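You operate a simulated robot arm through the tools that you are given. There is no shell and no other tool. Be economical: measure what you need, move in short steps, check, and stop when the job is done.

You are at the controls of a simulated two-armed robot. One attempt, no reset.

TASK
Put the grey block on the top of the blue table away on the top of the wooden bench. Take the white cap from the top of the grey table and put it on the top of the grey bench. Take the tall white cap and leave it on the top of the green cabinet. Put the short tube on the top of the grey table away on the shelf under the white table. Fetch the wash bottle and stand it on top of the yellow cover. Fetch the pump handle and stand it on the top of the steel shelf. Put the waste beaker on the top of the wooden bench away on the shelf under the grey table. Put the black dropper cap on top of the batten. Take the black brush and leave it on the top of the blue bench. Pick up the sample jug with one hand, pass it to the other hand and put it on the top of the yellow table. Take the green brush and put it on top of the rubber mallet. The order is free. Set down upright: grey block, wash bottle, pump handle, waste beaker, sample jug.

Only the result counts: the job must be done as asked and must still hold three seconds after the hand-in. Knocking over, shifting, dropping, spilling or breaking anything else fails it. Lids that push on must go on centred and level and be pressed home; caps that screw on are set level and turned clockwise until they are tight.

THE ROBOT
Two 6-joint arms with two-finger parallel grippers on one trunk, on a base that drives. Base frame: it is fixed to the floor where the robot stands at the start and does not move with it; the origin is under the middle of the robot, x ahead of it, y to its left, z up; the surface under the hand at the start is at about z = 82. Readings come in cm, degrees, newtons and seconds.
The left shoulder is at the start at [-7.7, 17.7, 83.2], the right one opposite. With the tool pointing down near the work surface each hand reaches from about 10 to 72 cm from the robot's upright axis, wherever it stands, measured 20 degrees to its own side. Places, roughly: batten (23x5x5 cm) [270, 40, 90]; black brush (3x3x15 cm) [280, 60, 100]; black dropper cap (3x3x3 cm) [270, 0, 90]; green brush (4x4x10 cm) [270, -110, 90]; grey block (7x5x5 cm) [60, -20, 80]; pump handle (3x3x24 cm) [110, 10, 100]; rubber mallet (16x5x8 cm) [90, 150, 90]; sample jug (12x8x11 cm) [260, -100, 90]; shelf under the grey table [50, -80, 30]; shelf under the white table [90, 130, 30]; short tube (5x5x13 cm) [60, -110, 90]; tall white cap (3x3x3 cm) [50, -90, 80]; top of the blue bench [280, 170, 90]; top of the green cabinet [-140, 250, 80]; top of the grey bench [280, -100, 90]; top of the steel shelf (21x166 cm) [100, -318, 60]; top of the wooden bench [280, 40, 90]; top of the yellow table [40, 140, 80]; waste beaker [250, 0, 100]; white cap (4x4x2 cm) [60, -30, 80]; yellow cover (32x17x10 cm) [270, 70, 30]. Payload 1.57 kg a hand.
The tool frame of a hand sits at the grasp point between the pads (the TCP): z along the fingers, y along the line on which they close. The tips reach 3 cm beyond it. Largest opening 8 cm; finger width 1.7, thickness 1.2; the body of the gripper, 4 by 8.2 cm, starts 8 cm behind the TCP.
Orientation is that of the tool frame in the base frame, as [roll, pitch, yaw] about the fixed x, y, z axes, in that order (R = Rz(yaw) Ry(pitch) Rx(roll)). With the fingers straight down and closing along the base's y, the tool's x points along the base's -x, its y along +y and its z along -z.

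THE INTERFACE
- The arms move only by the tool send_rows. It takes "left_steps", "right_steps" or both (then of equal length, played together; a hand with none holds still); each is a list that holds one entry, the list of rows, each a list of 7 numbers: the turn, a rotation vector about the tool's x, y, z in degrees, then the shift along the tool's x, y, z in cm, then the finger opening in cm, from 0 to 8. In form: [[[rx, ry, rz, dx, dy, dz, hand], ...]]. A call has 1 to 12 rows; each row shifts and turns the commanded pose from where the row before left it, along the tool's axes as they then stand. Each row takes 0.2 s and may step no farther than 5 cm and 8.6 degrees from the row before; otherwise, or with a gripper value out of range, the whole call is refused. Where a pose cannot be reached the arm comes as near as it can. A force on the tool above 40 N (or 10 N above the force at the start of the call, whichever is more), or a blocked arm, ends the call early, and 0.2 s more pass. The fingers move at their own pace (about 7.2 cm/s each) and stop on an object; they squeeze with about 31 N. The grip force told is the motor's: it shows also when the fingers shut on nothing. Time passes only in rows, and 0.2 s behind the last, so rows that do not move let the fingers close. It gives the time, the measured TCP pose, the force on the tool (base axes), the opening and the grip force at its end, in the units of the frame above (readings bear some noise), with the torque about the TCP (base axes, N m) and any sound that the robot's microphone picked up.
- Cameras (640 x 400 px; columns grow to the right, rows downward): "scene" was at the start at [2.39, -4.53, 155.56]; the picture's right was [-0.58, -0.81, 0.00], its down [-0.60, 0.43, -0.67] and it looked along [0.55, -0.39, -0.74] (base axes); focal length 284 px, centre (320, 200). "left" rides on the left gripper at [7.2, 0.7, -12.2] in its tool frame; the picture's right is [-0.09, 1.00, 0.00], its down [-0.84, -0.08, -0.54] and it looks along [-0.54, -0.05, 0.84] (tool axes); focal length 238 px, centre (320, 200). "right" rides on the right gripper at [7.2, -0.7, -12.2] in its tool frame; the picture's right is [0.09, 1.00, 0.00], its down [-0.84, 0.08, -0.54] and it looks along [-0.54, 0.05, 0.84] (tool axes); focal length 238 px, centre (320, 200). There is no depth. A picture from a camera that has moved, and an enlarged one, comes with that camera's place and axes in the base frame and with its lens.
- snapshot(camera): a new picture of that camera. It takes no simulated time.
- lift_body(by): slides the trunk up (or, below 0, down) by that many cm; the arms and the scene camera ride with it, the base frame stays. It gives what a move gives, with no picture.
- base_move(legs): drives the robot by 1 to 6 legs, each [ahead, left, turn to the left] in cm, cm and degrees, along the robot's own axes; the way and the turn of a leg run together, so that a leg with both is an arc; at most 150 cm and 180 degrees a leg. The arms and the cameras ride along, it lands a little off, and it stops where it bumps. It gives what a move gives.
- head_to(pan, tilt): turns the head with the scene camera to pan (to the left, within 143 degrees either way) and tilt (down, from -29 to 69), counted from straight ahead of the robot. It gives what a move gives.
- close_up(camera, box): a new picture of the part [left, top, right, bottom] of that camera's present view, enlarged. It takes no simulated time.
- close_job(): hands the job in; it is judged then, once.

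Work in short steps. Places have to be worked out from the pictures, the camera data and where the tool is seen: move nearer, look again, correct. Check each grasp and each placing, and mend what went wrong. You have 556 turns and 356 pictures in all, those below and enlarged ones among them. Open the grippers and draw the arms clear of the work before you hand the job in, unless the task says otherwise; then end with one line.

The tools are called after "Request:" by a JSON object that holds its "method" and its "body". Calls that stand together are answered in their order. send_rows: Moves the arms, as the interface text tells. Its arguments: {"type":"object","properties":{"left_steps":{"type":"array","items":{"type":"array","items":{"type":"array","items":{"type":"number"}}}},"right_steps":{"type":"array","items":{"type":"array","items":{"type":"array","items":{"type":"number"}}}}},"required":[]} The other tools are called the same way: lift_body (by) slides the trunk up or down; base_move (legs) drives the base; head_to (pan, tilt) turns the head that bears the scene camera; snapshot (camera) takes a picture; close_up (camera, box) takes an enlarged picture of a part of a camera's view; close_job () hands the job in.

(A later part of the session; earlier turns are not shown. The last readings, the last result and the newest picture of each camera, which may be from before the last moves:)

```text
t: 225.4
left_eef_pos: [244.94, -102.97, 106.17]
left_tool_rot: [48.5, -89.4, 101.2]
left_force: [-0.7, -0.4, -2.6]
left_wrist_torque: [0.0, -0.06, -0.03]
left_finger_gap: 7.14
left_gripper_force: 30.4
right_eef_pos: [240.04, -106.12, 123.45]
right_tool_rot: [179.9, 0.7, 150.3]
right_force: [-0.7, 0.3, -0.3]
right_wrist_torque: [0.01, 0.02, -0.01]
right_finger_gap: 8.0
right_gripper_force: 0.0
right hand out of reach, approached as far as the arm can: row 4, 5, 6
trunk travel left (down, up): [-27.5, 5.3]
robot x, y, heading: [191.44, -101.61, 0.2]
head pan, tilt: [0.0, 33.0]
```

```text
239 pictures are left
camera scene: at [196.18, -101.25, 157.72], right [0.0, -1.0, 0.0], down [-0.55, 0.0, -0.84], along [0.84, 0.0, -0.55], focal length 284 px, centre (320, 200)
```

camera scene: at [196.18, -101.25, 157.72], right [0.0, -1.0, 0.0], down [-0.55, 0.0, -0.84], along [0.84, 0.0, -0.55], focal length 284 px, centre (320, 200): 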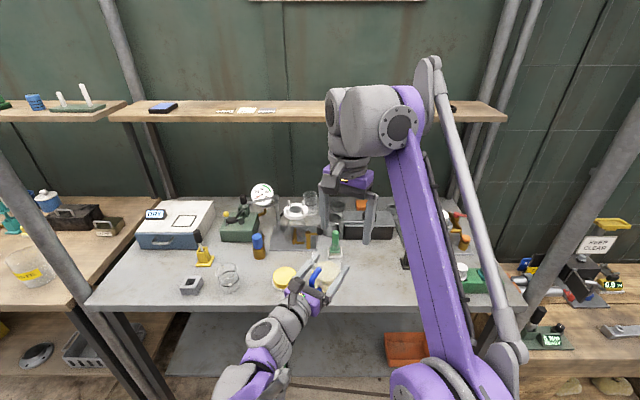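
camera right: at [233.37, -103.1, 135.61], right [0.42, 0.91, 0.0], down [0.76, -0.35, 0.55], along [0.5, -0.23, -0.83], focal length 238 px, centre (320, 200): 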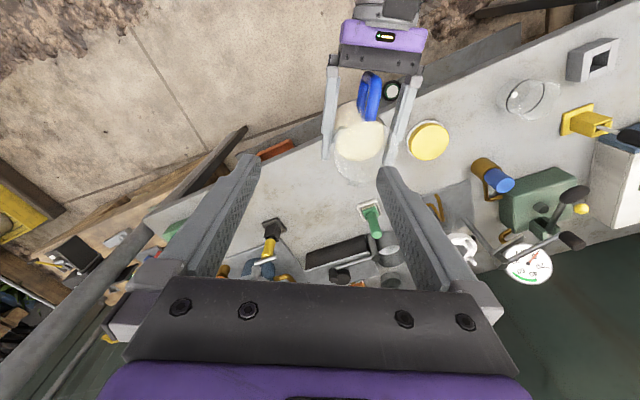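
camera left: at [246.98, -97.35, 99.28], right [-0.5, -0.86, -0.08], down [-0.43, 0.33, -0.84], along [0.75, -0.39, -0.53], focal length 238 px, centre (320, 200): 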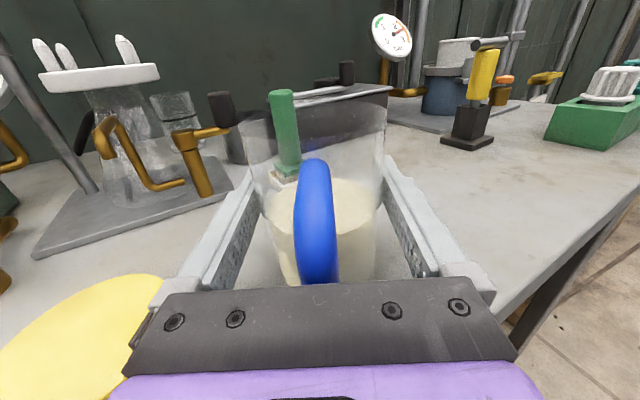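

The right hand reaches its limit at this height. Bring the jug 8 cm closer and 8 cm lower, and set the right hand back a bit.

Request:
{"method": "send_rows", "body": {"left_steps": [[[0, 0, 0, 0, 0.6, -1, 5], [0, 0, 0, 0, 1.15, -2, 5], [0, 0, 0, 0, 1.15, -2, 5], [0, 0, 0, -1, 1.15, -2, 5], [0, 0, 0, -2, 0, 0, 5], [0, 0, 0, -2, 0, 0, 5], [0, 0, 0, -2, 0, 0, 5], [0, 0, 0, -1, 0, 0, 5]]]}}

Request:
{"method": "send_rows", "body": {"right_steps": [[[0, 0, 0, 3, -1.5, 2, 8], [0, 0, 0, 2, -0.5, 2, 8]]]}}

Request:
{"method": "snapshot", "body": {"camera": "right"}}

```text
t: 227.2
left_eef_pos: [237.07, -102.83, 98.21]
left_tool_rot: [43.7, -89.4, 105.9]
left_force: [0.1, -0.1, -3.5]
left_wrist_torque: [-0.01, -0.04, 0.0]
left_finger_gap: 7.14
left_gripper_force: 30.3
right_eef_pos: [240.04, -106.23, 123.5]
right_tool_rot: [-179.9, 0.8, 150.2]
right_force: [0.0, 0.2, 0.0]
right_wrist_torque: [0.0, -0.02, 0.05]
right_finger_gap: 8.01
right_gripper_force: 0.0
trunk travel left (down, up): [-27.5, 5.3]
robot x, y, heading: [190.87, -101.15, 0.1]
head pan, tilt: [0.0, 33.0]
```

```text
t: 227.8
left_eef_pos: [237.08, -102.81, 98.23]
left_tool_rot: [45.1, -89.3, 104.4]
left_force: [0.9, 0.8, -1.6]
left_wrist_torque: [0.01, -0.05, 0.02]
left_finger_gap: 7.11
left_gripper_force: 31.2
right_eef_pos: [234.58, -105.46, 119.29]
right_tool_rot: [-180.0, 0.8, 150.2]
right_force: [0.1, -0.1, 0.6]
right_wrist_torque: [-0.02, -0.01, 0.0]
right_finger_gap: 8.01
right_gripper_force: 0.1
trunk travel left (down, up): [-27.5, 5.3]
robot x, y, heading: [191.18, -101.66, -0.1]
head pan, tilt: [0.0, 33.0]
```

```text
238 pictures are left
camera right: at [227.77, -102.39, 131.42], right [0.41, 0.91, 0.0], down [0.76, -0.34, 0.55], along [0.5, -0.23, -0.83], focal length 238 px, centre (320, 200)
```

right: 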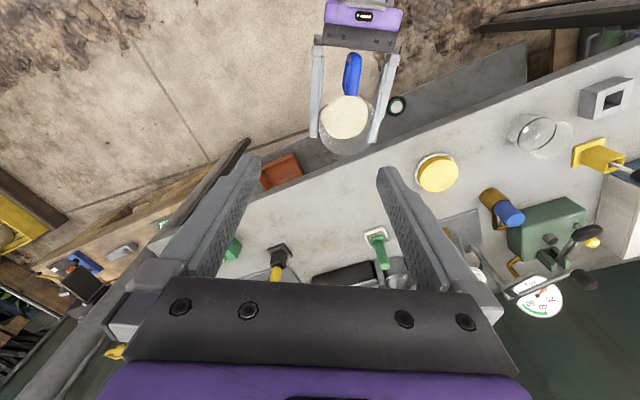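

Correct by (-1.1, +3.4) in the tool frame and descend to just above the rim (z≈107.5).

Request:
{"method": "send_rows", "body": {"right_steps": [[[0, 0, 0, -1.1, 3.4, 0, 8], [0, 0, 0, 0, 0, 4, 8], [0, 0, 0, 0, 0, 4, 8], [0, 0, 0, 0, 0, 3.6, 8], [0, 0, 0, 0, 0, 0, 8]]]}}

Request:
{"method": "snapshot", "body": {"camera": "right"}}

Request:
{"method": "snapshot", "body": {"camera": "left"}}

```text
t: 229.0
left_eef_pos: [237.13, -102.83, 98.17]
left_tool_rot: [42.6, -89.3, 107.2]
left_force: [0.5, -0.1, -2.4]
left_wrist_torque: [-0.03, -0.06, -0.03]
left_finger_gap: 7.14
left_gripper_force: 31.1
right_eef_pos: [237.07, -103.27, 107.78]
right_tool_rot: [-180.0, 0.8, 150.2]
right_force: [0.4, -0.5, -0.3]
right_wrist_torque: [-0.03, 0.01, 0.01]
right_finger_gap: 7.96
right_gripper_force: 0.0
trunk travel left (down, up): [-27.5, 5.3]
robot x, y, heading: [190.85, -101.73, -0.2]
head pan, tilt: [0.0, 33.0]
```

```text
237 pictures are left
camera right: at [230.41, -100.19, 119.8], right [0.41, 0.91, 0.0], down [0.76, -0.34, 0.55], along [0.5, -0.23, -0.83], focal length 238 px, centre (320, 200)
```

right: 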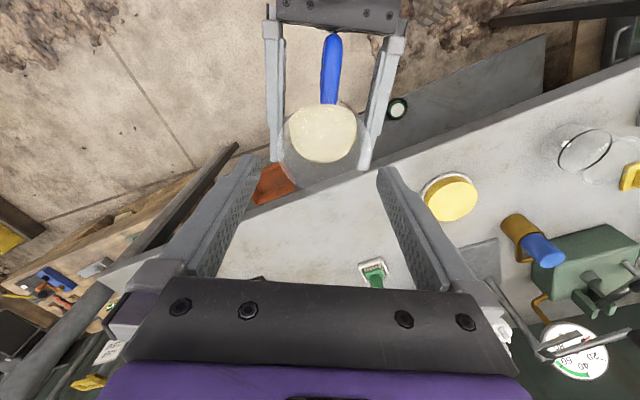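

```text
236 pictures are left
camera left: at [226.13, -97.31, 105.37], right [-0.5, -0.86, -0.08], down [-0.43, 0.33, -0.84], along [0.75, -0.39, -0.53], focal length 238 px, centre (320, 200)
```

left: 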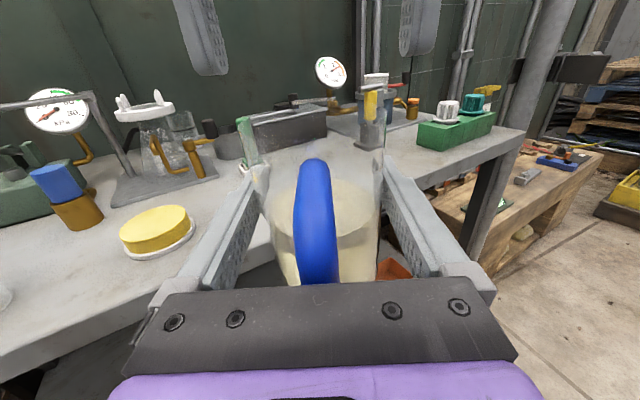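

Centred within ~0.2 cm. Shift +0.2 and descend in small steps.

Request:
{"method": "send_rows", "body": {"right_steps": [[[0, 0, 0, 0, 0.2, 1, 8], [0, 0, 0, 0, 0, 1, 8], [0, 0, 0, 0, 0, 0.6, 8], [0, 0, 0, 0, 0, 0, 8]]]}}

Request:
{"method": "snapshot", "body": {"camera": "right"}}

Request:
{"method": "snapshot", "body": {"camera": "left"}}

```text
t: 230.0
left_eef_pos: [237.0, -102.93, 98.36]
left_tool_rot: [43.2, -89.4, 106.5]
left_force: [-0.3, 0.8, -2.1]
left_wrist_torque: [-0.03, -0.04, 0.03]
left_finger_gap: 7.12
left_gripper_force: 31.6
right_eef_pos: [237.44, -103.24, 105.17]
right_tool_rot: [180.0, 0.8, 150.1]
right_force: [0.3, -0.4, -0.2]
right_wrist_torque: [0.0, 0.01, 0.04]
right_finger_gap: 8.01
right_gripper_force: 0.0
trunk travel left (down, up): [-27.5, 5.3]
robot x, y, heading: [190.88, -101.34, 0.0]
head pan, tilt: [0.0, 33.0]
```

```text
235 pictures are left
camera right: at [230.66, -100.11, 117.28], right [0.41, 0.91, 0.0], down [0.76, -0.34, 0.55], along [0.5, -0.23, -0.83], focal length 238 px, centre (320, 200)
```

right: 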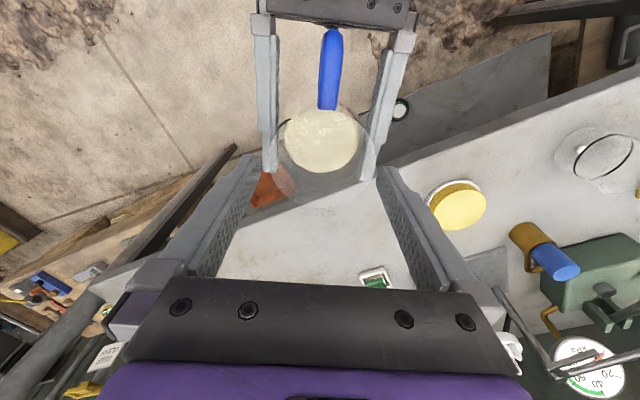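

```text
234 pictures are left
camera left: at [226.14, -97.31, 105.37], right [-0.5, -0.86, -0.08], down [-0.43, 0.33, -0.84], along [0.75, -0.39, -0.53], focal length 238 px, centre (320, 200)
```

left: 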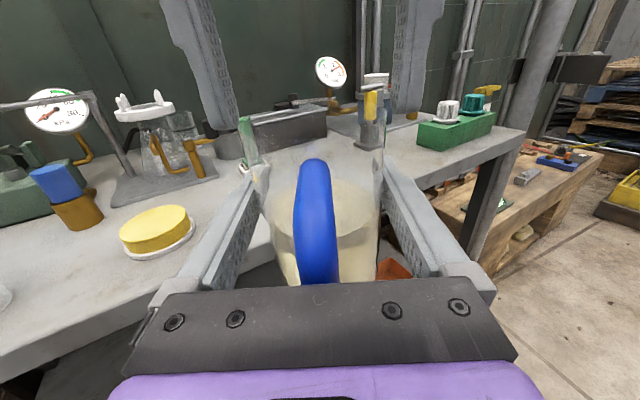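

Fingers are just outside the rim on both sides. Continue down 2.6 cm.

Request:
{"method": "send_rows", "body": {"right_steps": [[[0, 0, 0, 0, 0, 0.7, 8], [0, 0, 0, 0, 0, 0.7, 8], [0, 0, 0, 0, 0, 0, 8]]]}}

Request:
{"method": "send_rows", "body": {"right_steps": [[[0, 0, 0, 0, 0, 0.7, 8], [0, 0, 0, 0, 0, 0.5, 8], [0, 0, 0, 0, 0, 0, 8]]]}}

Request:
{"method": "snapshot", "body": {"camera": "left"}}

```text
t: 230.8
left_eef_pos: [237.08, -102.96, 98.26]
left_tool_rot: [43.3, -89.5, 106.3]
left_force: [-0.2, 0.5, -1.4]
left_wrist_torque: [-0.02, -0.03, 0.02]
left_finger_gap: 7.14
left_gripper_force: 31.6
right_eef_pos: [237.51, -103.1, 103.79]
right_tool_rot: [-180.0, 0.7, 150.2]
right_force: [-0.2, 0.3, 0.2]
right_wrist_torque: [0.04, 0.02, -0.01]
right_finger_gap: 7.98
right_gripper_force: 0.0
trunk travel left (down, up): [-27.5, 5.3]
robot x, y, heading: [191.18, -101.13, 0.1]
head pan, tilt: [0.0, 33.0]
```

```text
t: 231.6
left_eef_pos: [237.15, -102.92, 98.23]
left_tool_rot: [43.3, -89.3, 106.3]
left_force: [0.4, 0.0, -2.3]
left_wrist_torque: [-0.02, -0.04, -0.01]
left_finger_gap: 7.13
left_gripper_force: 30.7
right_eef_pos: [237.52, -103.13, 102.55]
right_tool_rot: [-179.9, 0.8, 150.1]
right_force: [-0.2, -0.1, -0.2]
right_wrist_torque: [-0.01, -0.03, 0.01]
right_finger_gap: 8.0
right_gripper_force: 0.1
trunk travel left (down, up): [-27.5, 5.3]
robot x, y, heading: [191.4, -101.15, 0.2]
head pan, tilt: [0.0, 33.0]
```

```text
233 pictures are left
camera left: at [226.15, -97.31, 105.37], right [-0.5, -0.86, -0.08], down [-0.43, 0.33, -0.84], along [0.75, -0.39, -0.53], focal length 238 px, centre (320, 200)
```

left: 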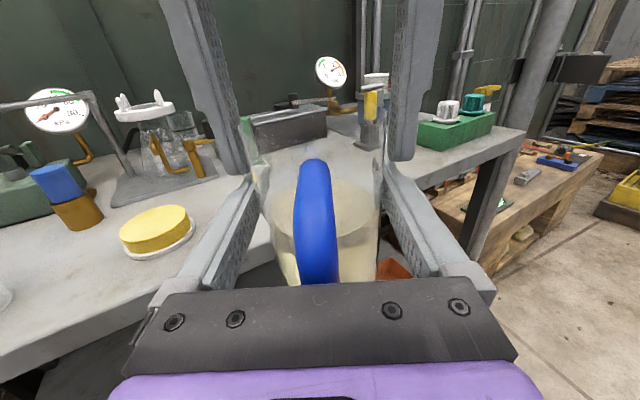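

Fingers straddle the jug's upper body without contact. Close the right hand.

Request:
{"method": "send_rows", "body": {"right_steps": [[[0, 0, 0, 0, 0, 0, 7], [0, 0, 0, 0, 0, 0, 5], [0, 0, 0, 0, 0, 0, 5], [0, 0, 0, 0, 0, 0, 5]]]}}

```text
t: 232.6
left_eef_pos: [237.05, -102.99, 98.29]
left_tool_rot: [38.6, -89.4, 110.8]
left_force: [-4.9, -5.6, -2.6]
left_wrist_torque: [0.55, -0.37, 0.01]
left_finger_gap: 7.13
left_gripper_force: 31.1
right_eef_pos: [237.43, -103.2, 102.62]
right_tool_rot: [180.0, 0.8, 150.2]
right_force: [5.1, 5.6, -0.3]
right_wrist_torque: [-0.32, 0.07, -0.04]
right_finger_gap: 7.16
right_gripper_force: 31.5
trunk travel left (down, up): [-27.5, 5.3]
robot x, y, heading: [191.24, -101.55, 0.1]
head pan, tilt: [0.0, 33.0]
```

Both hands hold it. Open the left hand and withdraw it straight back.

Request:
{"method": "send_rows", "body": {"left_steps": [[[0, 0, 0, 0, 0, 0, 7.5], [0, 0, 0, 0, 0, 0, 8], [0, 0, 0, 0, 0, 0, 8], [0, 0, 0, 0, 0, -1.5, 8], [0, 0, 0, 0, 0, -2, 8], [0, 0, 0, 0, 0, -3, 8], [0, 0, 0, 0, 0, -3, 8]]]}}

Request:
{"method": "snapshot", "body": {"camera": "left"}}

Request:
{"method": "snapshot", "body": {"camera": "scene"}}

```text
t: 234.2
left_eef_pos: [228.8, -98.17, 98.84]
left_tool_rot: [50.9, -89.5, 98.6]
left_force: [-0.8, -0.7, 0.4]
left_wrist_torque: [-0.02, 0.0, 0.0]
left_finger_gap: 7.98
left_gripper_force: 0.1
left hand out of reach, approached as far as the arm can: row 7
right_eef_pos: [237.25, -103.27, 102.7]
right_tool_rot: [179.9, 0.8, 150.1]
right_force: [-0.1, -0.5, 0.3]
right_wrist_torque: [-0.03, -0.07, 0.01]
right_finger_gap: 7.12
right_gripper_force: 31.5
trunk travel left (down, up): [-27.5, 5.3]
robot x, y, heading: [191.49, -101.2, 0.1]
head pan, tilt: [0.0, 33.0]
```

```text
232 pictures are left
camera left: at [217.89, -92.43, 105.85], right [-0.51, -0.86, -0.09], down [-0.43, 0.33, -0.84], along [0.75, -0.39, -0.54], focal length 238 px, centre (320, 200)
```

left: 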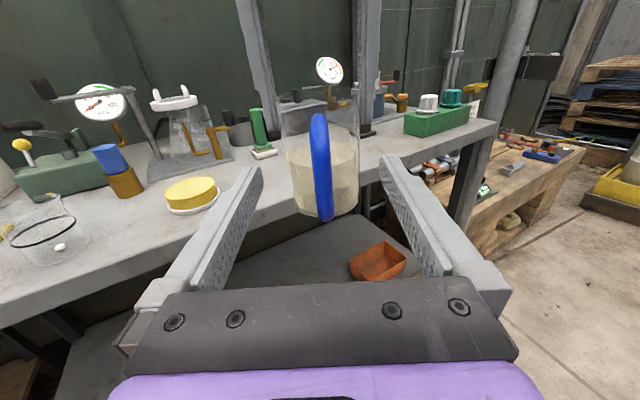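

```text
231 pictures are left
camera scene: at [195.9, -101.23, 157.72], right [0.0, -1.0, 0.0], down [-0.54, 0.0, -0.84], along [0.84, 0.0, -0.54], focal length 284 px, centre (320, 200)
```

scene: 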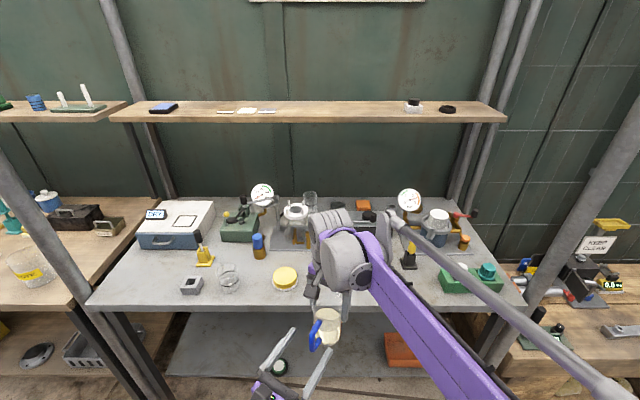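

The jug is now in the right hand. Move the right hand up and to the right, clear of the left arm's work.

Request:
{"method": "send_rows", "body": {"right_steps": [[[0, 0, 0, 0, 0, -1, 5], [0, 0, 0, -0.5, -1.5, -1, 5], [0, 0, 0, -1, -2.9, -0.6, 5], [0, 0, 0, -1, -2.9, -0.6, 5], [0, 0, 0, -1, -2.9, -0.6, 5], [0, 0, 0, -1, -2.9, -0.6, 5], [0, 0, 0, -1, -2.9, -0.6, 5], [0, 0, 0, -1, -2.9, -0.6, 5], [0, 0, 0, -1, -2.9, -0.6, 5], [0, 0, 0, -1, -2.9, -0.6, 5], [0, 0, 0, -1, -2.5, 0, 5], [0, 0, 0, -0.5, -1.3, 0, 5]]]}}

Request:
{"method": "snapshot", "body": {"camera": "scene"}}

```text
t: 236.8
left_eef_pos: [228.86, -98.05, 98.7]
left_tool_rot: [56.1, -89.5, 93.4]
left_force: [0.4, 0.4, -0.4]
left_wrist_torque: [-0.01, 0.02, -0.02]
left_finger_gap: 8.0
left_gripper_force: 0.0
right_eef_pos: [231.79, -132.96, 109.31]
right_tool_rot: [-179.9, 0.8, 150.2]
right_force: [-0.9, -0.4, -2.2]
right_wrist_torque: [-0.03, -0.04, 0.0]
right_finger_gap: 7.12
right_gripper_force: 30.8
trunk travel left (down, up): [-27.5, 5.3]
robot x, y, heading: [191.11, -101.15, 0.2]
head pan, tilt: [0.0, 33.0]
```

```text
230 pictures are left
camera scene: at [196.01, -101.29, 157.72], right [0.0, -1.0, 0.0], down [-0.54, 0.0, -0.84], along [0.84, 0.0, -0.54], focal length 284 px, centre (320, 200)
```

scene: 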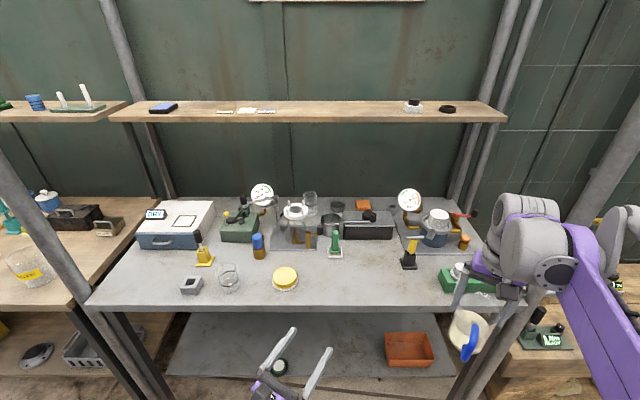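

Turn the left hand to -15° and advance toward the green brush, staying high.

Request:
{"method": "send_rows", "body": {"left_steps": [[[7.5, 0, 0, 0, 0, 0, 6], [7.5, 0, 0, 0, 0, 0, 6], [0, 0, 0, 0, -0.75, 4.3, 6], [0, 0, 0, 0, -0.75, 4.3, 6], [0, 0, 0, 0, -0.75, 4.3, 6], [0, 0, 0, 0, -0.75, 4.3, 6], [0, 0, 0, -1, 0, 2, 6]]]}}

Request:
{"method": "snapshot", "body": {"camera": "left"}}

```text
t: 238.4
left_eef_pos: [248.87, -98.15, 97.97]
left_tool_rot: [60.6, -89.5, 104.1]
left_force: [0.3, 0.3, -0.8]
left_wrist_torque: [-0.01, -0.02, 0.04]
left_finger_gap: 6.0
left_gripper_force: 0.1
left hand out of reach, approached as far as the arm can: row 1, 2
right_eef_pos: [231.88, -133.03, 109.38]
right_tool_rot: [-180.0, 0.7, 150.1]
right_force: [0.5, -0.2, -2.0]
right_wrist_torque: [-0.02, -0.01, -0.03]
right_finger_gap: 7.11
right_gripper_force: 30.6
trunk travel left (down, up): [-27.5, 5.3]
robot x, y, heading: [190.74, -101.03, -0.2]
head pan, tilt: [0.0, 33.0]
```

```text
229 pictures are left
camera left: at [236.96, -95.56, 105.15], right [-0.26, -0.96, -0.08], down [-0.5, 0.21, -0.84], along [0.82, -0.18, -0.54], focal length 238 px, centre (320, 200)
```

left: 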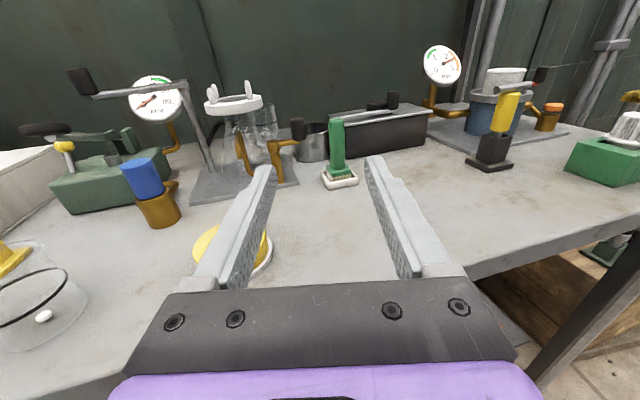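

Brush is 23 cm ahead, 2.3 cm to the right. Align, lower to 93.5, and advance partway.

Request:
{"method": "send_rows", "body": {"left_steps": [[[0, 0, 0, -2, 1.2, 2, 6], [0, 0, 0, -2.5, 1.1, 2, 6], [0, 0, 0, 0, 0, 4, 6], [0, 0, 0, 0, 0, 4, 6]]]}}

Request:
{"method": "snapshot", "body": {"camera": "left"}}

```text
t: 239.4
left_eef_pos: [260.15, -102.9, 93.48]
left_tool_rot: [68.9, -89.4, 95.2]
left_force: [0.6, -0.3, -0.1]
left_wrist_torque: [-0.02, -0.04, 0.01]
left_finger_gap: 6.03
left_gripper_force: 0.1
left hand out of reach, approached as far as the arm can: row 2
right_eef_pos: [231.92, -132.89, 109.5]
right_tool_rot: [-179.9, 0.7, 150.3]
right_force: [-0.5, -0.8, -2.2]
right_wrist_torque: [-0.03, -0.02, -0.01]
right_finger_gap: 7.13
right_gripper_force: 31.5
trunk travel left (down, up): [-27.5, 5.3]
robot x, y, heading: [191.12, -101.31, -0.0]
head pan, tilt: [0.0, 33.0]
```

```text
228 pictures are left
camera left: at [248.31, -100.21, 100.77], right [-0.27, -0.96, -0.08], down [-0.5, 0.22, -0.84], along [0.82, -0.19, -0.54], focal length 238 px, centre (320, 200)
```

left: 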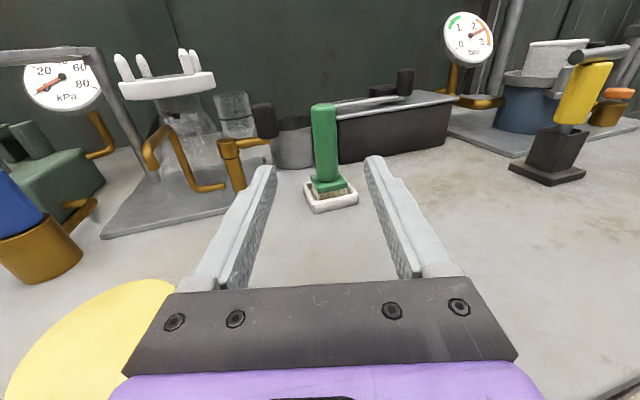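

Request:
{"method": "send_rows", "body": {"left_steps": [[[0, 0, 0, 0, 0.4, 3, 6], [0, 0, 0, 0, 0, 3, 6], [0, 0, 0, 0, 0, 2.6, 6], [0, 0, 0, 0, 0, 0, 6]]]}}

Request:
{"method": "snapshot", "body": {"camera": "left"}}

```text
t: 240.4
left_eef_pos: [268.41, -104.99, 93.45]
left_tool_rot: [66.1, -89.4, 97.9]
left_force: [0.4, -0.4, 0.3]
left_wrist_torque: [0.01, 0.0, -0.04]
left_finger_gap: 6.01
left_gripper_force: 0.2
left hand out of reach, approached as far as the arm can: row 1
right_eef_pos: [231.74, -132.87, 109.32]
right_tool_rot: [-180.0, 0.8, 150.4]
right_force: [-0.1, -0.1, -1.7]
right_wrist_torque: [-0.01, -0.05, -0.03]
right_finger_gap: 7.14
right_gripper_force: 31.5
trunk travel left (down, up): [-27.5, 5.3]
robot x, y, heading: [191.15, -101.36, 0.1]
head pan, tilt: [0.0, 33.0]
```

```text
227 pictures are left
camera left: at [256.53, -102.29, 100.65], right [-0.27, -0.96, -0.08], down [-0.5, 0.22, -0.84], along [0.82, -0.19, -0.54], focal length 238 px, centre (320, 200)
```

left: 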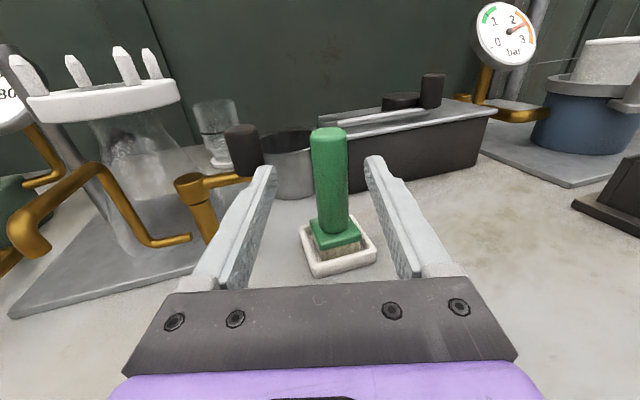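

Request:
{"method": "send_rows", "body": {"left_steps": [[[0, 0, 0, 0, 0.5, 0, 5], [0, 0, 0, 0, 0, 0, 4], [0, 0, 0, 0, 0, 0, 4]]]}}

Request:
{"method": "close_up", "body": {"camera": "left", "box": [220, 110, 440, 290]}}

```text
t: 241.2
left_eef_pos: [268.56, -105.15, 93.46]
left_tool_rot: [67.1, -89.4, 96.9]
left_force: [0.9, -0.2, 0.1]
left_wrist_torque: [0.0, 0.01, 0.0]
left_finger_gap: 4.0
left_gripper_force: 0.0
left hand out of reach, approached as far as the arm can: row 1
right_eef_pos: [231.73, -132.85, 109.46]
right_tool_rot: [180.0, 0.7, 150.1]
right_force: [-0.3, 0.0, -2.7]
right_wrist_torque: [-0.01, -0.03, -0.04]
right_finger_gap: 7.12
right_gripper_force: 31.2
trunk travel left (down, up): [-27.5, 5.3]
robot x, y, heading: [191.07, -101.82, 0.3]
head pan, tilt: [0.0, 33.0]
```

```text
2.22 times, centred on (330, 200) of left
camera zoom: at [256.53, -102.3, 100.63], right [-0.28, -0.96, -0.08], down [-0.5, 0.22, -0.84], along [0.82, -0.19, -0.54], focal length 530 px, centre (298, 200)
```

zoom: 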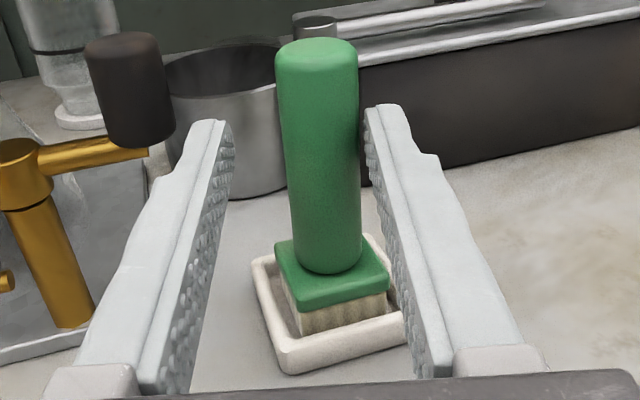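

Offset is 0.6 cm to the right and the arm is at its limit; nudge the base 0.6 cm right.

Request:
{"method": "base_move", "body": {"legs": [[0, -0.6, 0]]}}

Request:
{"method": "close_up", "body": {"camera": "left", "box": [220, 110, 440, 290]}}

```text
t: 242.0
left_eef_pos: [268.36, -105.61, 93.55]
left_tool_rot: [67.2, -89.3, 96.7]
left_force: [0.4, -1.2, 0.9]
left_wrist_torque: [-0.01, 0.01, 0.0]
left_finger_gap: 4.0
left_gripper_force: 0.0
right_eef_pos: [231.89, -133.4, 109.48]
right_tool_rot: [-180.0, 0.8, 150.2]
right_force: [-0.4, 0.9, -2.0]
right_wrist_torque: [0.0, -0.07, 0.01]
right_finger_gap: 7.13
right_gripper_force: 31.2
trunk travel left (down, up): [-27.5, 5.3]
robot x, y, heading: [191.31, -101.86, 0.3]
head pan, tilt: [0.0, 33.0]
```

```text
2.22 times, centred on (330, 200) of left
camera zoom: at [256.53, -102.83, 100.64], right [-0.27, -0.96, -0.08], down [-0.5, 0.22, -0.84], along [0.82, -0.19, -0.54], focal length 530 px, centre (298, 200)
```

zoom: 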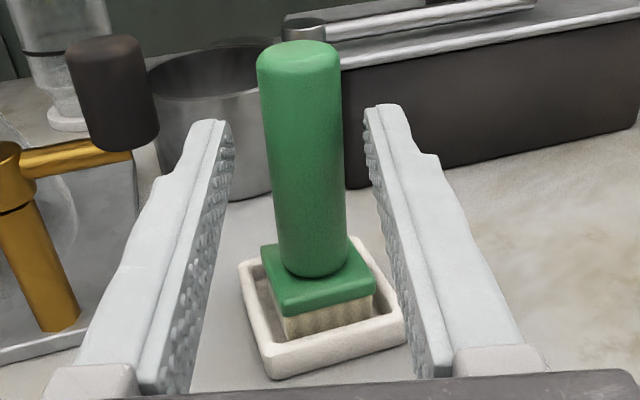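

Centred now. Close and lift.

Request:
{"method": "send_rows", "body": {"left_steps": [[[0, 0, 0, 0, 0, 0, 1], [0, 0, 0, 0, 0, 0, 1], [0, 0, 0, 0, 0, 0, 1], [0, 0, 0, 1.5, 0, 0, 1], [0, 0, 0, 3, 0, 0, 1], [0, 0, 0, 3, 0, 0, 1], [0, 0, 0, 3, 0, 0, 1]]]}}

Request:
{"method": "snapshot", "body": {"camera": "left"}}

```text
t: 243.6
left_eef_pos: [268.32, -105.55, 104.21]
left_tool_rot: [69.8, -89.4, 93.9]
left_force: [-0.3, -0.3, -0.1]
left_wrist_torque: [-0.01, 0.04, -0.03]
left_finger_gap: 2.23
left_gripper_force: 31.0
right_eef_pos: [231.92, -133.5, 109.33]
right_tool_rot: [-180.0, 0.8, 150.2]
right_force: [-0.6, 0.7, -1.5]
right_wrist_torque: [-0.05, -0.07, 0.01]
right_finger_gap: 7.14
right_gripper_force: 31.0
trunk travel left (down, up): [-27.5, 5.3]
robot x, y, heading: [191.24, -102.13, 0.0]
head pan, tilt: [0.0, 33.0]
```

```text
224 pictures are left
camera left: at [256.35, -102.78, 111.39], right [-0.28, -0.96, -0.08], down [-0.5, 0.22, -0.84], along [0.82, -0.19, -0.54], focal length 238 px, centre (320, 200)
```

left: 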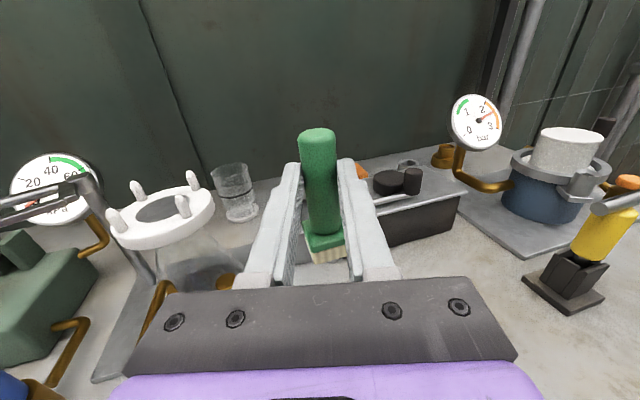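

Green brush is held. Retract the left hand, then drive left along the aisle to the white table.

Request:
{"method": "send_rows", "body": {"left_steps": [[[0, 0, 0, 0, 0, -4, 1], [0, 0, 0, 0, -0.5, -4, 1], [0, 0, 0, 0, -0.5, -4, 1], [0, 0, 0, 0, -0.5, -4, 1], [0, 0, 0, 0, -0.5, -3, 1]]]}}

Request:
{"method": "base_move", "body": {"legs": [[-14, 0, 0], [0, 125, 0], [0, 120, 0]]}}

Request:
{"method": "base_move", "body": {"legs": [[0, 0, 90], [0, 0, 90]]}}

Request:
{"method": "head_to", "body": {"pan": 0, "tilt": 35}}

Request:
{"method": "snapshot", "body": {"camera": "scene"}}

```text
t: 244.8
left_eef_pos: [250.56, -98.47, 103.99]
left_tool_rot: [63.1, -89.3, 100.8]
left_force: [-0.5, 0.2, -0.4]
left_wrist_torque: [0.03, 0.03, -0.01]
left_finger_gap: 2.23
left_gripper_force: 31.6
right_eef_pos: [231.75, -133.53, 109.5]
right_tool_rot: [179.9, 0.9, 150.2]
right_force: [-0.4, 0.1, -1.5]
right_wrist_torque: [-0.05, -0.04, -0.03]
right_finger_gap: 7.13
right_gripper_force: 30.6
trunk travel left (down, up): [-27.5, 5.3]
robot x, y, heading: [190.89, -102.21, 0.1]
head pan, tilt: [0.0, 33.0]
```

```text
t: 267.6
left_eef_pos: [235.74, 150.37, 103.93]
left_tool_rot: [67.3, -89.4, 97.1]
left_force: [0.4, -0.1, 0.1]
left_wrist_torque: [-0.04, 0.05, 0.01]
left_finger_gap: 2.23
left_gripper_force: 31.1
right_eef_pos: [217.33, 115.22, 109.56]
right_tool_rot: [-180.0, 0.7, 150.8]
right_force: [0.5, 0.1, -2.5]
right_wrist_torque: [-0.02, -0.02, 0.03]
right_finger_gap: 7.15
right_gripper_force: 30.9
trunk travel left (down, up): [-27.5, 5.3]
robot x, y, heading: [176.6, 146.46, 0.5]
head pan, tilt: [0.0, 33.0]
```

```text
t: 275.8
left_eef_pos: [117.38, 138.57, 103.9]
left_tool_rot: [67.2, -89.4, -78.9]
left_force: [0.0, 0.1, -0.3]
left_wrist_torque: [-0.01, -0.02, 0.03]
left_finger_gap: 2.23
left_gripper_force: 30.6
right_eef_pos: [133.38, 175.03, 109.46]
right_tool_rot: [179.9, 0.7, -25.5]
right_force: [-0.3, -0.8, -2.2]
right_wrist_torque: [0.04, 0.07, 0.0]
right_finger_gap: 7.1
right_gripper_force: 30.8
trunk travel left (down, up): [-27.5, 5.3]
robot x, y, heading: [176.85, 146.43, -175.4]
head pan, tilt: [0.0, 33.0]
```

```text
t: 276.4
left_eef_pos: [117.28, 138.66, 103.95]
left_tool_rot: [66.9, -89.4, -78.7]
left_force: [-0.9, -0.1, -1.4]
left_wrist_torque: [-0.02, -0.01, -0.03]
left_finger_gap: 2.23
left_gripper_force: 30.5
right_eef_pos: [133.57, 174.82, 109.51]
right_tool_rot: [-180.0, 0.6, -25.4]
right_force: [0.3, 0.3, -1.7]
right_wrist_torque: [0.04, 0.03, 0.02]
right_finger_gap: 7.12
right_gripper_force: 31.0
trunk travel left (down, up): [-27.5, 5.3]
robot x, y, heading: [176.59, 146.23, -175.6]
head pan, tilt: [0.0, 35.0]
```

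```text
223 pictures are left
camera scene: at [171.74, 146.16, 157.41], right [-0.08, 1.0, 0.0], down [0.57, 0.04, -0.82], along [-0.82, -0.06, -0.57], focal length 284 px, centre (320, 200)
```

scene: 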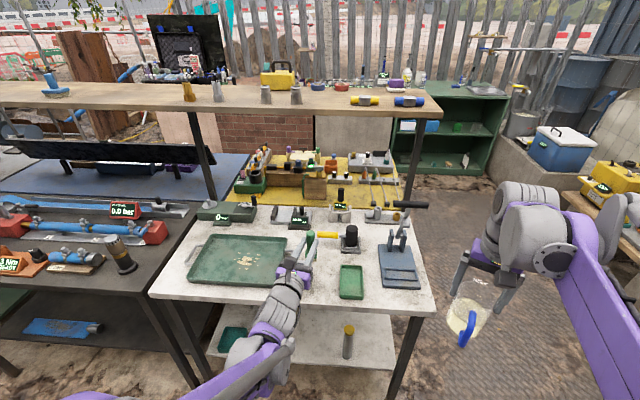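

Facing the white table. Zoom in on the mallet.

Request:
{"method": "close_up", "body": {"camera": "scene", "box": [280, 190, 440, 290]}}

Request:
{"method": "close_up", "body": {"camera": "left", "box": [120, 60, 560, 300]}}

```text
4.00 times, centred on (360, 240) of scene
camera zoom: at [171.74, 146.16, 157.41], right [-0.08, 1.0, 0.0], down [0.57, 0.04, -0.82], along [-0.82, -0.06, -0.57], focal length 1136 px, centre (160, 40)
```

zoom: 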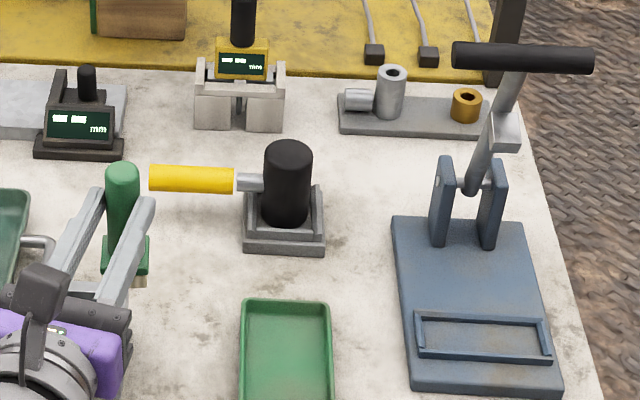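

```text
1.45 times, centred on (340, 180) of left
camera zoom: at [129.38, 136.61, 111.14], right [0.2, 0.98, -0.08], down [0.51, -0.18, -0.84], along [-0.83, 0.13, -0.54], focal length 347 px, centre (291, 229)
```

zoom: 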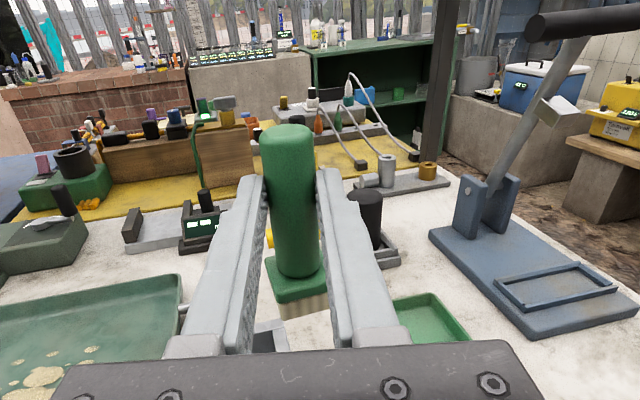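

Mallet head top ≈(92.6,152), z≈91. Raise the jug a bit and drive 18 cm forward with a heading fix.

Request:
{"method": "send_rows", "body": {"right_steps": [[[0, 0, 0, 0, 0, -1.5, 5], [0, 0, 0, 0, 0, -2, 5], [0, 0, 0, 0, 0, -2, 5], [0, 0, 0, 0, 0, -1, 5]]]}}

Request:
{"method": "base_move", "body": {"legs": [[0, 0, -4.5], [18, 0, 0]]}}

Request:
{"method": "snapshot", "body": {"camera": "scene"}}

Request:
{"method": "snapshot", "body": {"camera": "left"}}

```text
t: 277.4
left_eef_pos: [117.32, 138.54, 103.95]
left_tool_rot: [67.0, -89.4, -78.7]
left_force: [0.6, 0.0, -0.7]
left_wrist_torque: [0.0, 0.01, -0.02]
left_finger_gap: 2.23
left_gripper_force: 30.1
right_eef_pos: [133.62, 174.82, 115.84]
right_tool_rot: [-180.0, 0.6, -25.5]
right_force: [0.2, 0.0, -1.6]
right_wrist_torque: [0.04, 0.01, -0.01]
right_finger_gap: 7.13
right_gripper_force: 30.8
trunk travel left (down, up): [-27.5, 5.3]
robot x, y, heading: [176.45, 146.51, -175.5]
head pan, tilt: [0.0, 35.0]
```

```text
t: 279.4
left_eef_pos: [98.73, 143.04, 103.93]
left_tool_rot: [68.0, -89.3, -84.0]
left_force: [-0.3, -0.1, -0.9]
left_wrist_torque: [0.02, -0.03, 0.0]
left_finger_gap: 2.22
left_gripper_force: 30.7
right_eef_pos: [117.68, 177.92, 115.88]
right_tool_rot: [-179.9, 0.8, -29.8]
right_force: [-0.3, 0.0, -2.3]
right_wrist_torque: [0.02, 0.05, -0.02]
right_finger_gap: 7.14
right_gripper_force: 30.8
trunk travel left (down, up): [-27.5, 5.3]
robot x, y, heading: [158.04, 146.17, -180.0]
head pan, tilt: [0.0, 35.0]
```

```text
220 pictures are left
camera scene: at [153.6, 146.47, 157.4], right [0.0, 1.0, 0.0], down [0.57, 0.0, -0.82], along [-0.82, 0.0, -0.57], focal length 284 px, centre (320, 200)
```

scene: 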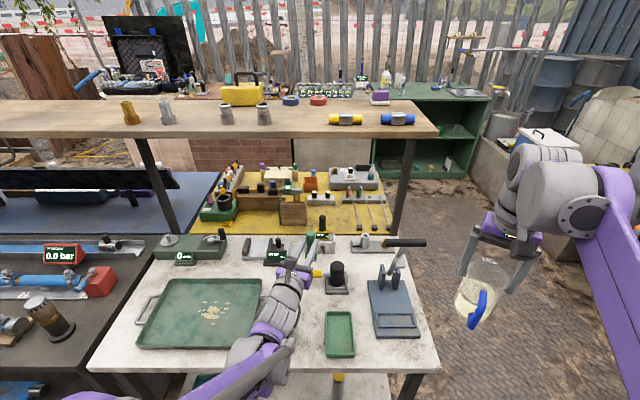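

```text
219 pictures are left
camera left: at [110.67, 140.11, 111.12], right [0.27, 0.96, -0.08], down [0.5, -0.22, -0.84], along [-0.82, 0.19, -0.54], focal length 238 px, centre (320, 200)
```

left: 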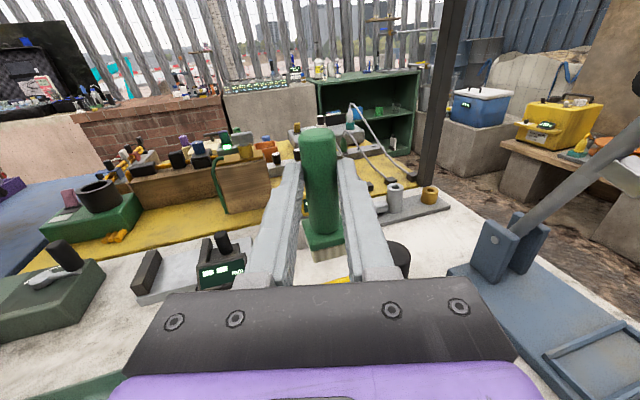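

Mallet head top centre ≈(93.5,152). Move the brush over it.

Request:
{"method": "send_rows", "body": {"left_steps": [[[0, 0, 0, 0, 2.4, 1.9, 1], [0, 0, 0, 0, 2.4, 1.9, 1], [0, 0, 0, 0, 2.4, 1.9, 1], [0, 0, 0, -2, 0, 0, 1]]]}}

Request:
{"method": "close_up", "body": {"camera": "scene", "box": [260, 210, 400, 300]}}

Request:
{"method": "snapshot", "body": {"camera": "left"}}

```text
t: 280.4
left_eef_pos: [94.06, 147.31, 101.87]
left_tool_rot: [78.0, -89.3, -94.6]
left_force: [-0.4, 0.7, 0.3]
left_wrist_torque: [0.01, -0.01, -0.02]
left_finger_gap: 2.23
left_gripper_force: 30.9
left hand out of reach, approached as far as the arm can: row 2, 3, 4
right_eef_pos: [117.73, 177.82, 115.72]
right_tool_rot: [180.0, 0.7, -29.8]
right_force: [-0.5, 0.0, -3.0]
right_wrist_torque: [0.0, 0.02, -0.03]
right_finger_gap: 7.13
right_gripper_force: 30.4
trunk travel left (down, up): [-27.5, 5.3]
robot x, y, heading: [158.13, 146.2, -179.9]
head pan, tilt: [0.0, 35.0]
```

```text
4.44 times, centred on (330, 255) of scene
camera zoom: at [153.57, 146.46, 157.41], right [0.0, 1.0, 0.0], down [0.57, 0.0, -0.82], along [-0.82, 0.0, -0.57], focal length 1263 px, centre (276, -44)
```

zoom: 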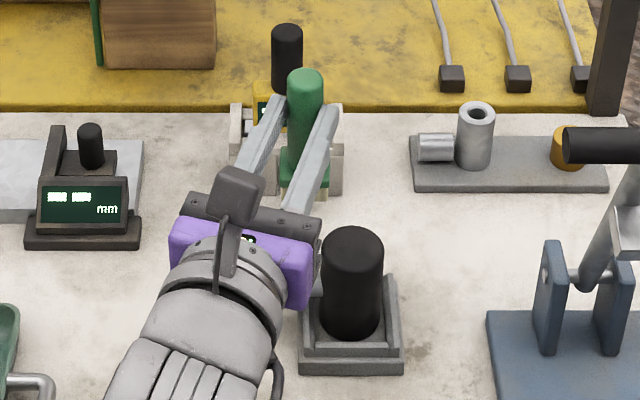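

```text
217 pictures are left
camera left: at [105.94, 144.38, 108.97], right [0.28, 0.95, -0.08], down [0.5, -0.22, -0.84], along [-0.82, 0.2, -0.54], focal length 238 px, centre (320, 200)
```

left: 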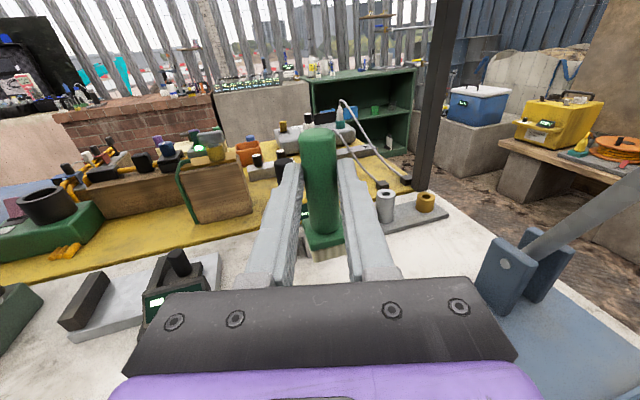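

The arm is at its lateral limit; shift the base right (toward +y) by 4.2 cm and back 1.2 cm instead.

Request:
{"method": "base_move", "body": {"legs": [[-1.2, -4.2, 0]]}}

Request:
{"method": "close_up", "body": {"camera": "scene", "box": [260, 210, 400, 300]}}

Request:
{"method": "close_up", "body": {"camera": "left", "box": [220, 120, 440, 290]}}

```text
t: 281.4
left_eef_pos: [95.31, 151.29, 101.78]
left_tool_rot: [76.2, -89.5, -92.8]
left_force: [0.3, 1.4, -1.0]
left_wrist_torque: [0.01, -0.05, -0.03]
left_finger_gap: 2.21
left_gripper_force: 31.0
right_eef_pos: [118.76, 181.99, 115.79]
right_tool_rot: [-179.9, 0.7, -29.7]
right_force: [0.5, 0.7, -2.7]
right_wrist_torque: [0.0, 0.07, 0.01]
right_finger_gap: 7.16
right_gripper_force: 30.6
trunk travel left (down, up): [-27.5, 5.3]
robot x, y, heading: [159.12, 150.47, -179.9]
head pan, tilt: [0.0, 35.0]
```

```text
4.44 times, centred on (330, 255) of scene
camera zoom: at [154.79, 150.58, 157.41], right [0.0, 1.0, 0.0], down [0.57, 0.0, -0.82], along [-0.82, 0.0, -0.57], focal length 1263 px, centre (276, -44)
```

zoom: 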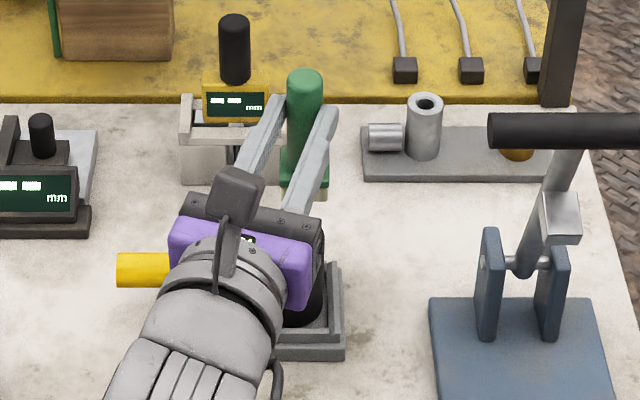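

```text
2.35 times, centred on (330, 205) of left
camera zoom: at [107.16, 148.46, 109.0], right [0.28, 0.96, -0.08], down [0.5, -0.22, -0.84], along [-0.82, 0.2, -0.54], focal length 561 px, centre (296, 188)
```

zoom: 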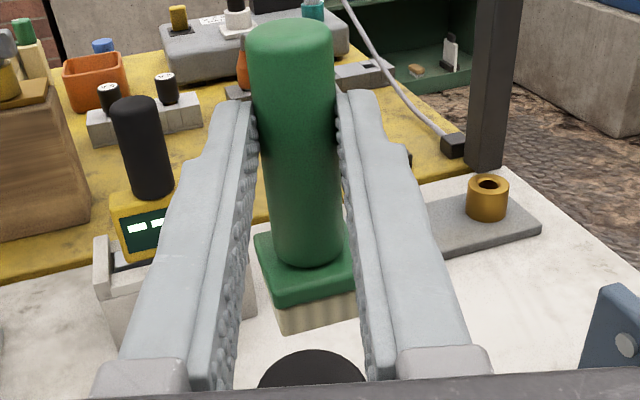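

Laterally aligned; brush is directly above the head within ~0.5 cm. Pull back 0.5 and lower.

Request:
{"method": "send_rows", "body": {"left_steps": [[[0, 0, 0, -1, 0, -0.5, 1], [0, 0, 0, -1.5, 0, 0, 1], [0, 0, 0, -0.7, 0, 0, 1], [0, 0, 0, 0, 0, 0, 1]]]}}

Request:
{"method": "close_up", "body": {"camera": "left", "box": [220, 120, 440, 290]}}

```text
t: 282.4
left_eef_pos: [95.91, 151.48, 98.5]
left_tool_rot: [76.3, -89.5, -92.9]
left_force: [0.0, 0.5, -0.9]
left_wrist_torque: [-0.03, -0.02, -0.01]
left_finger_gap: 2.22
left_gripper_force: 31.0
right_eef_pos: [118.76, 181.98, 115.76]
right_tool_rot: [-179.9, 0.7, -29.7]
right_force: [-0.1, 0.3, -2.8]
right_wrist_torque: [0.02, 0.0, 0.02]
right_finger_gap: 7.14
right_gripper_force: 31.3
trunk travel left (down, up): [-27.5, 5.3]
robot x, y, heading: [159.38, 150.19, -179.7]
head pan, tilt: [0.0, 35.0]
```

```text
2.35 times, centred on (330, 205) of left
camera zoom: at [107.62, 148.45, 105.69], right [0.28, 0.96, -0.08], down [0.5, -0.22, -0.84], along [-0.82, 0.2, -0.54], focal length 561 px, centre (296, 188)
```

zoom: 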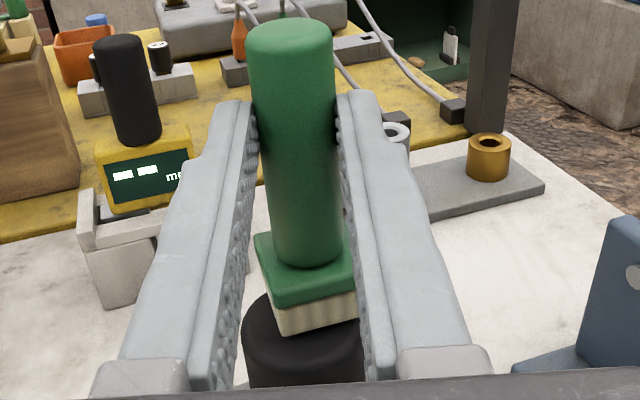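

Request:
{"method": "send_rows", "body": {"left_steps": [[[0, 0, 0, -0.2, -0.25, 0, 1], [0, 0, 0, -0.25, 0, 0, 1], [0, 0, 0, -0.2, 0, 0, 1], [0, 0, 0, 0, 0, 0, 1]]]}}

Request:
{"method": "close_up", "body": {"camera": "left", "box": [220, 120, 440, 290]}}

```text
t: 283.4
left_eef_pos: [95.84, 151.15, 98.06]
left_tool_rot: [45.0, -89.3, -61.8]
left_force: [-5.1, 3.5, 29.7]
left_wrist_torque: [0.18, 0.8, -0.03]
left_finger_gap: 2.27
left_gripper_force: 31.2
right_eef_pos: [118.91, 181.94, 115.92]
right_tool_rot: [179.9, 0.8, -29.6]
right_force: [0.1, -0.3, -1.4]
right_wrist_torque: [0.07, 0.03, 0.0]
right_finger_gap: 7.13
right_gripper_force: 30.7
trunk travel left (down, up): [-27.5, 5.3]
robot x, y, heading: [159.72, 150.46, -179.8]
head pan, tilt: [0.0, 35.0]
```

```text
2.35 times, centred on (330, 205) of left
camera zoom: at [107.75, 148.15, 105.19], right [0.29, 0.95, -0.08], down [0.49, -0.22, -0.84], along [-0.82, 0.2, -0.53], focal length 561 px, centre (296, 188)
```

zoom: 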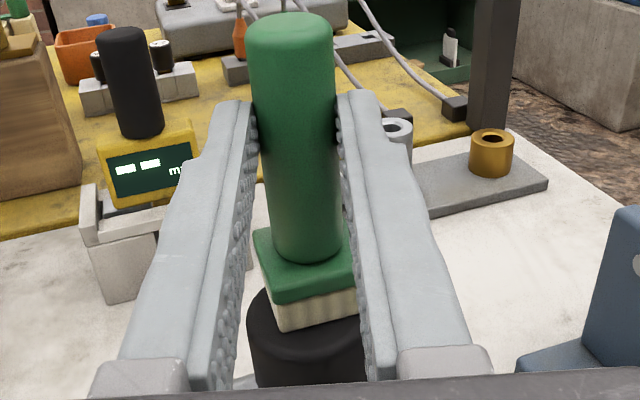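

Contact on the mallet head, centred. Ease and release gently.

Request:
{"method": "send_rows", "body": {"left_steps": [[[0, 0, 0, 0.35, 0, 0, 1], [0, 0, 0, 0, 0, 0, 2.8], [0, 0, 0, 0, 0, 0, 3.5], [0, 0, 0, 0, 0, 0, 4], [0, 0, 0, 0, 0, 0, 4]]]}}

Request:
{"method": "close_up", "body": {"camera": "left", "box": [220, 120, 440, 290]}}

```text
t: 284.6
left_eef_pos: [95.7, 151.11, 98.26]
left_tool_rot: [77.2, -89.4, -93.9]
left_force: [0.6, 0.3, -0.4]
left_wrist_torque: [-0.01, -0.02, -0.01]
left_finger_gap: 3.99
left_gripper_force: 0.0
right_eef_pos: [118.84, 181.91, 115.87]
right_tool_rot: [-179.9, 0.6, -29.7]
right_force: [0.1, 0.3, -2.5]
right_wrist_torque: [0.02, 0.01, -0.03]
right_finger_gap: 7.14
right_gripper_force: 30.5
trunk travel left (down, up): [-27.5, 5.3]
robot x, y, heading: [159.24, 150.36, -179.6]
head pan, tilt: [0.0, 35.0]
```

```text
2.35 times, centred on (330, 205) of left
camera zoom: at [107.57, 148.09, 105.44], right [0.28, 0.96, -0.08], down [0.5, -0.22, -0.84], along [-0.82, 0.2, -0.54], focal length 561 px, centre (296, 188)
```

zoom: 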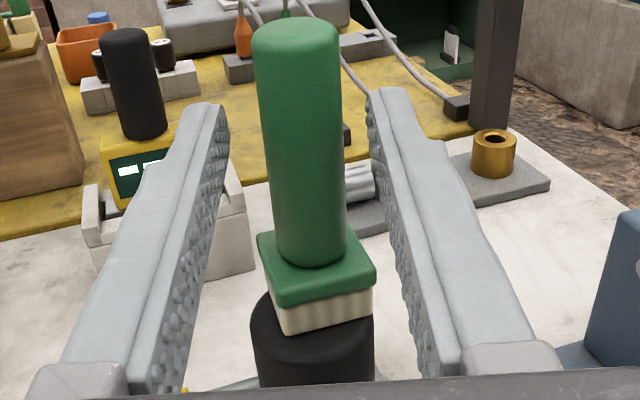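

The brush stands on the mallet head. Withdraw straight back.

Request:
{"method": "send_rows", "body": {"left_steps": [[[0, 0, 0, 0, 0, -1.5, 4.5], [0, 0, 0, 0, 0, -3, 4.5], [0, 0, 0, 0, 0, -4, 4.5], [0, 0, 0, 3, 0, -3, 4.5]]]}}

Request:
{"method": "base_move", "body": {"legs": [[-20, 0, 0]]}}

Request:
{"method": "snapshot", "body": {"camera": "scene"}}

```text
t: 285.6
left_eef_pos: [106.96, 147.63, 101.26]
left_tool_rot: [70.2, -89.4, -86.7]
left_force: [-0.4, -0.6, -0.2]
left_wrist_torque: [0.03, -0.05, -0.01]
left_finger_gap: 4.49
left_gripper_force: 0.1
right_eef_pos: [119.05, 181.91, 115.86]
right_tool_rot: [180.0, 0.8, -29.7]
right_force: [0.6, 0.2, -2.0]
right_wrist_torque: [0.04, 0.04, 0.0]
right_finger_gap: 7.12
right_gripper_force: 30.8
trunk travel left (down, up): [-27.5, 5.3]
robot x, y, heading: [159.36, 150.56, -179.8]
head pan, tilt: [0.0, 35.0]
```

```text
t: 287.2
left_eef_pos: [125.93, 147.95, 101.15]
left_tool_rot: [75.3, -89.6, -92.0]
left_force: [0.5, 0.5, 0.1]
left_wrist_torque: [0.03, 0.01, 0.02]
left_finger_gap: 4.53
left_gripper_force: 0.0
right_eef_pos: [138.19, 182.14, 115.91]
right_tool_rot: [-180.0, 0.7, -29.7]
right_force: [0.4, 0.7, -2.6]
right_wrist_torque: [-0.01, 0.05, 0.04]
right_finger_gap: 7.16
right_gripper_force: 31.2
trunk travel left (down, up): [-27.5, 5.3]
robot x, y, heading: [178.94, 150.99, -180.1]
head pan, tilt: [0.0, 35.0]
```

```text
211 pictures are left
camera scene: at [174.14, 150.61, 157.42], right [0.0, 1.0, 0.0], down [0.57, 0.0, -0.82], along [-0.82, 0.0, -0.57], focal length 284 px, centre (320, 200)
```

scene: 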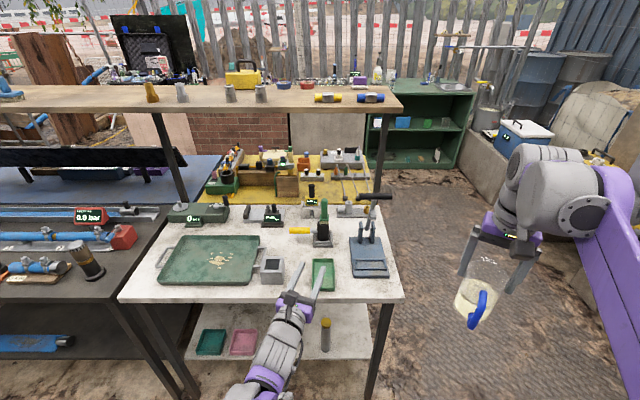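

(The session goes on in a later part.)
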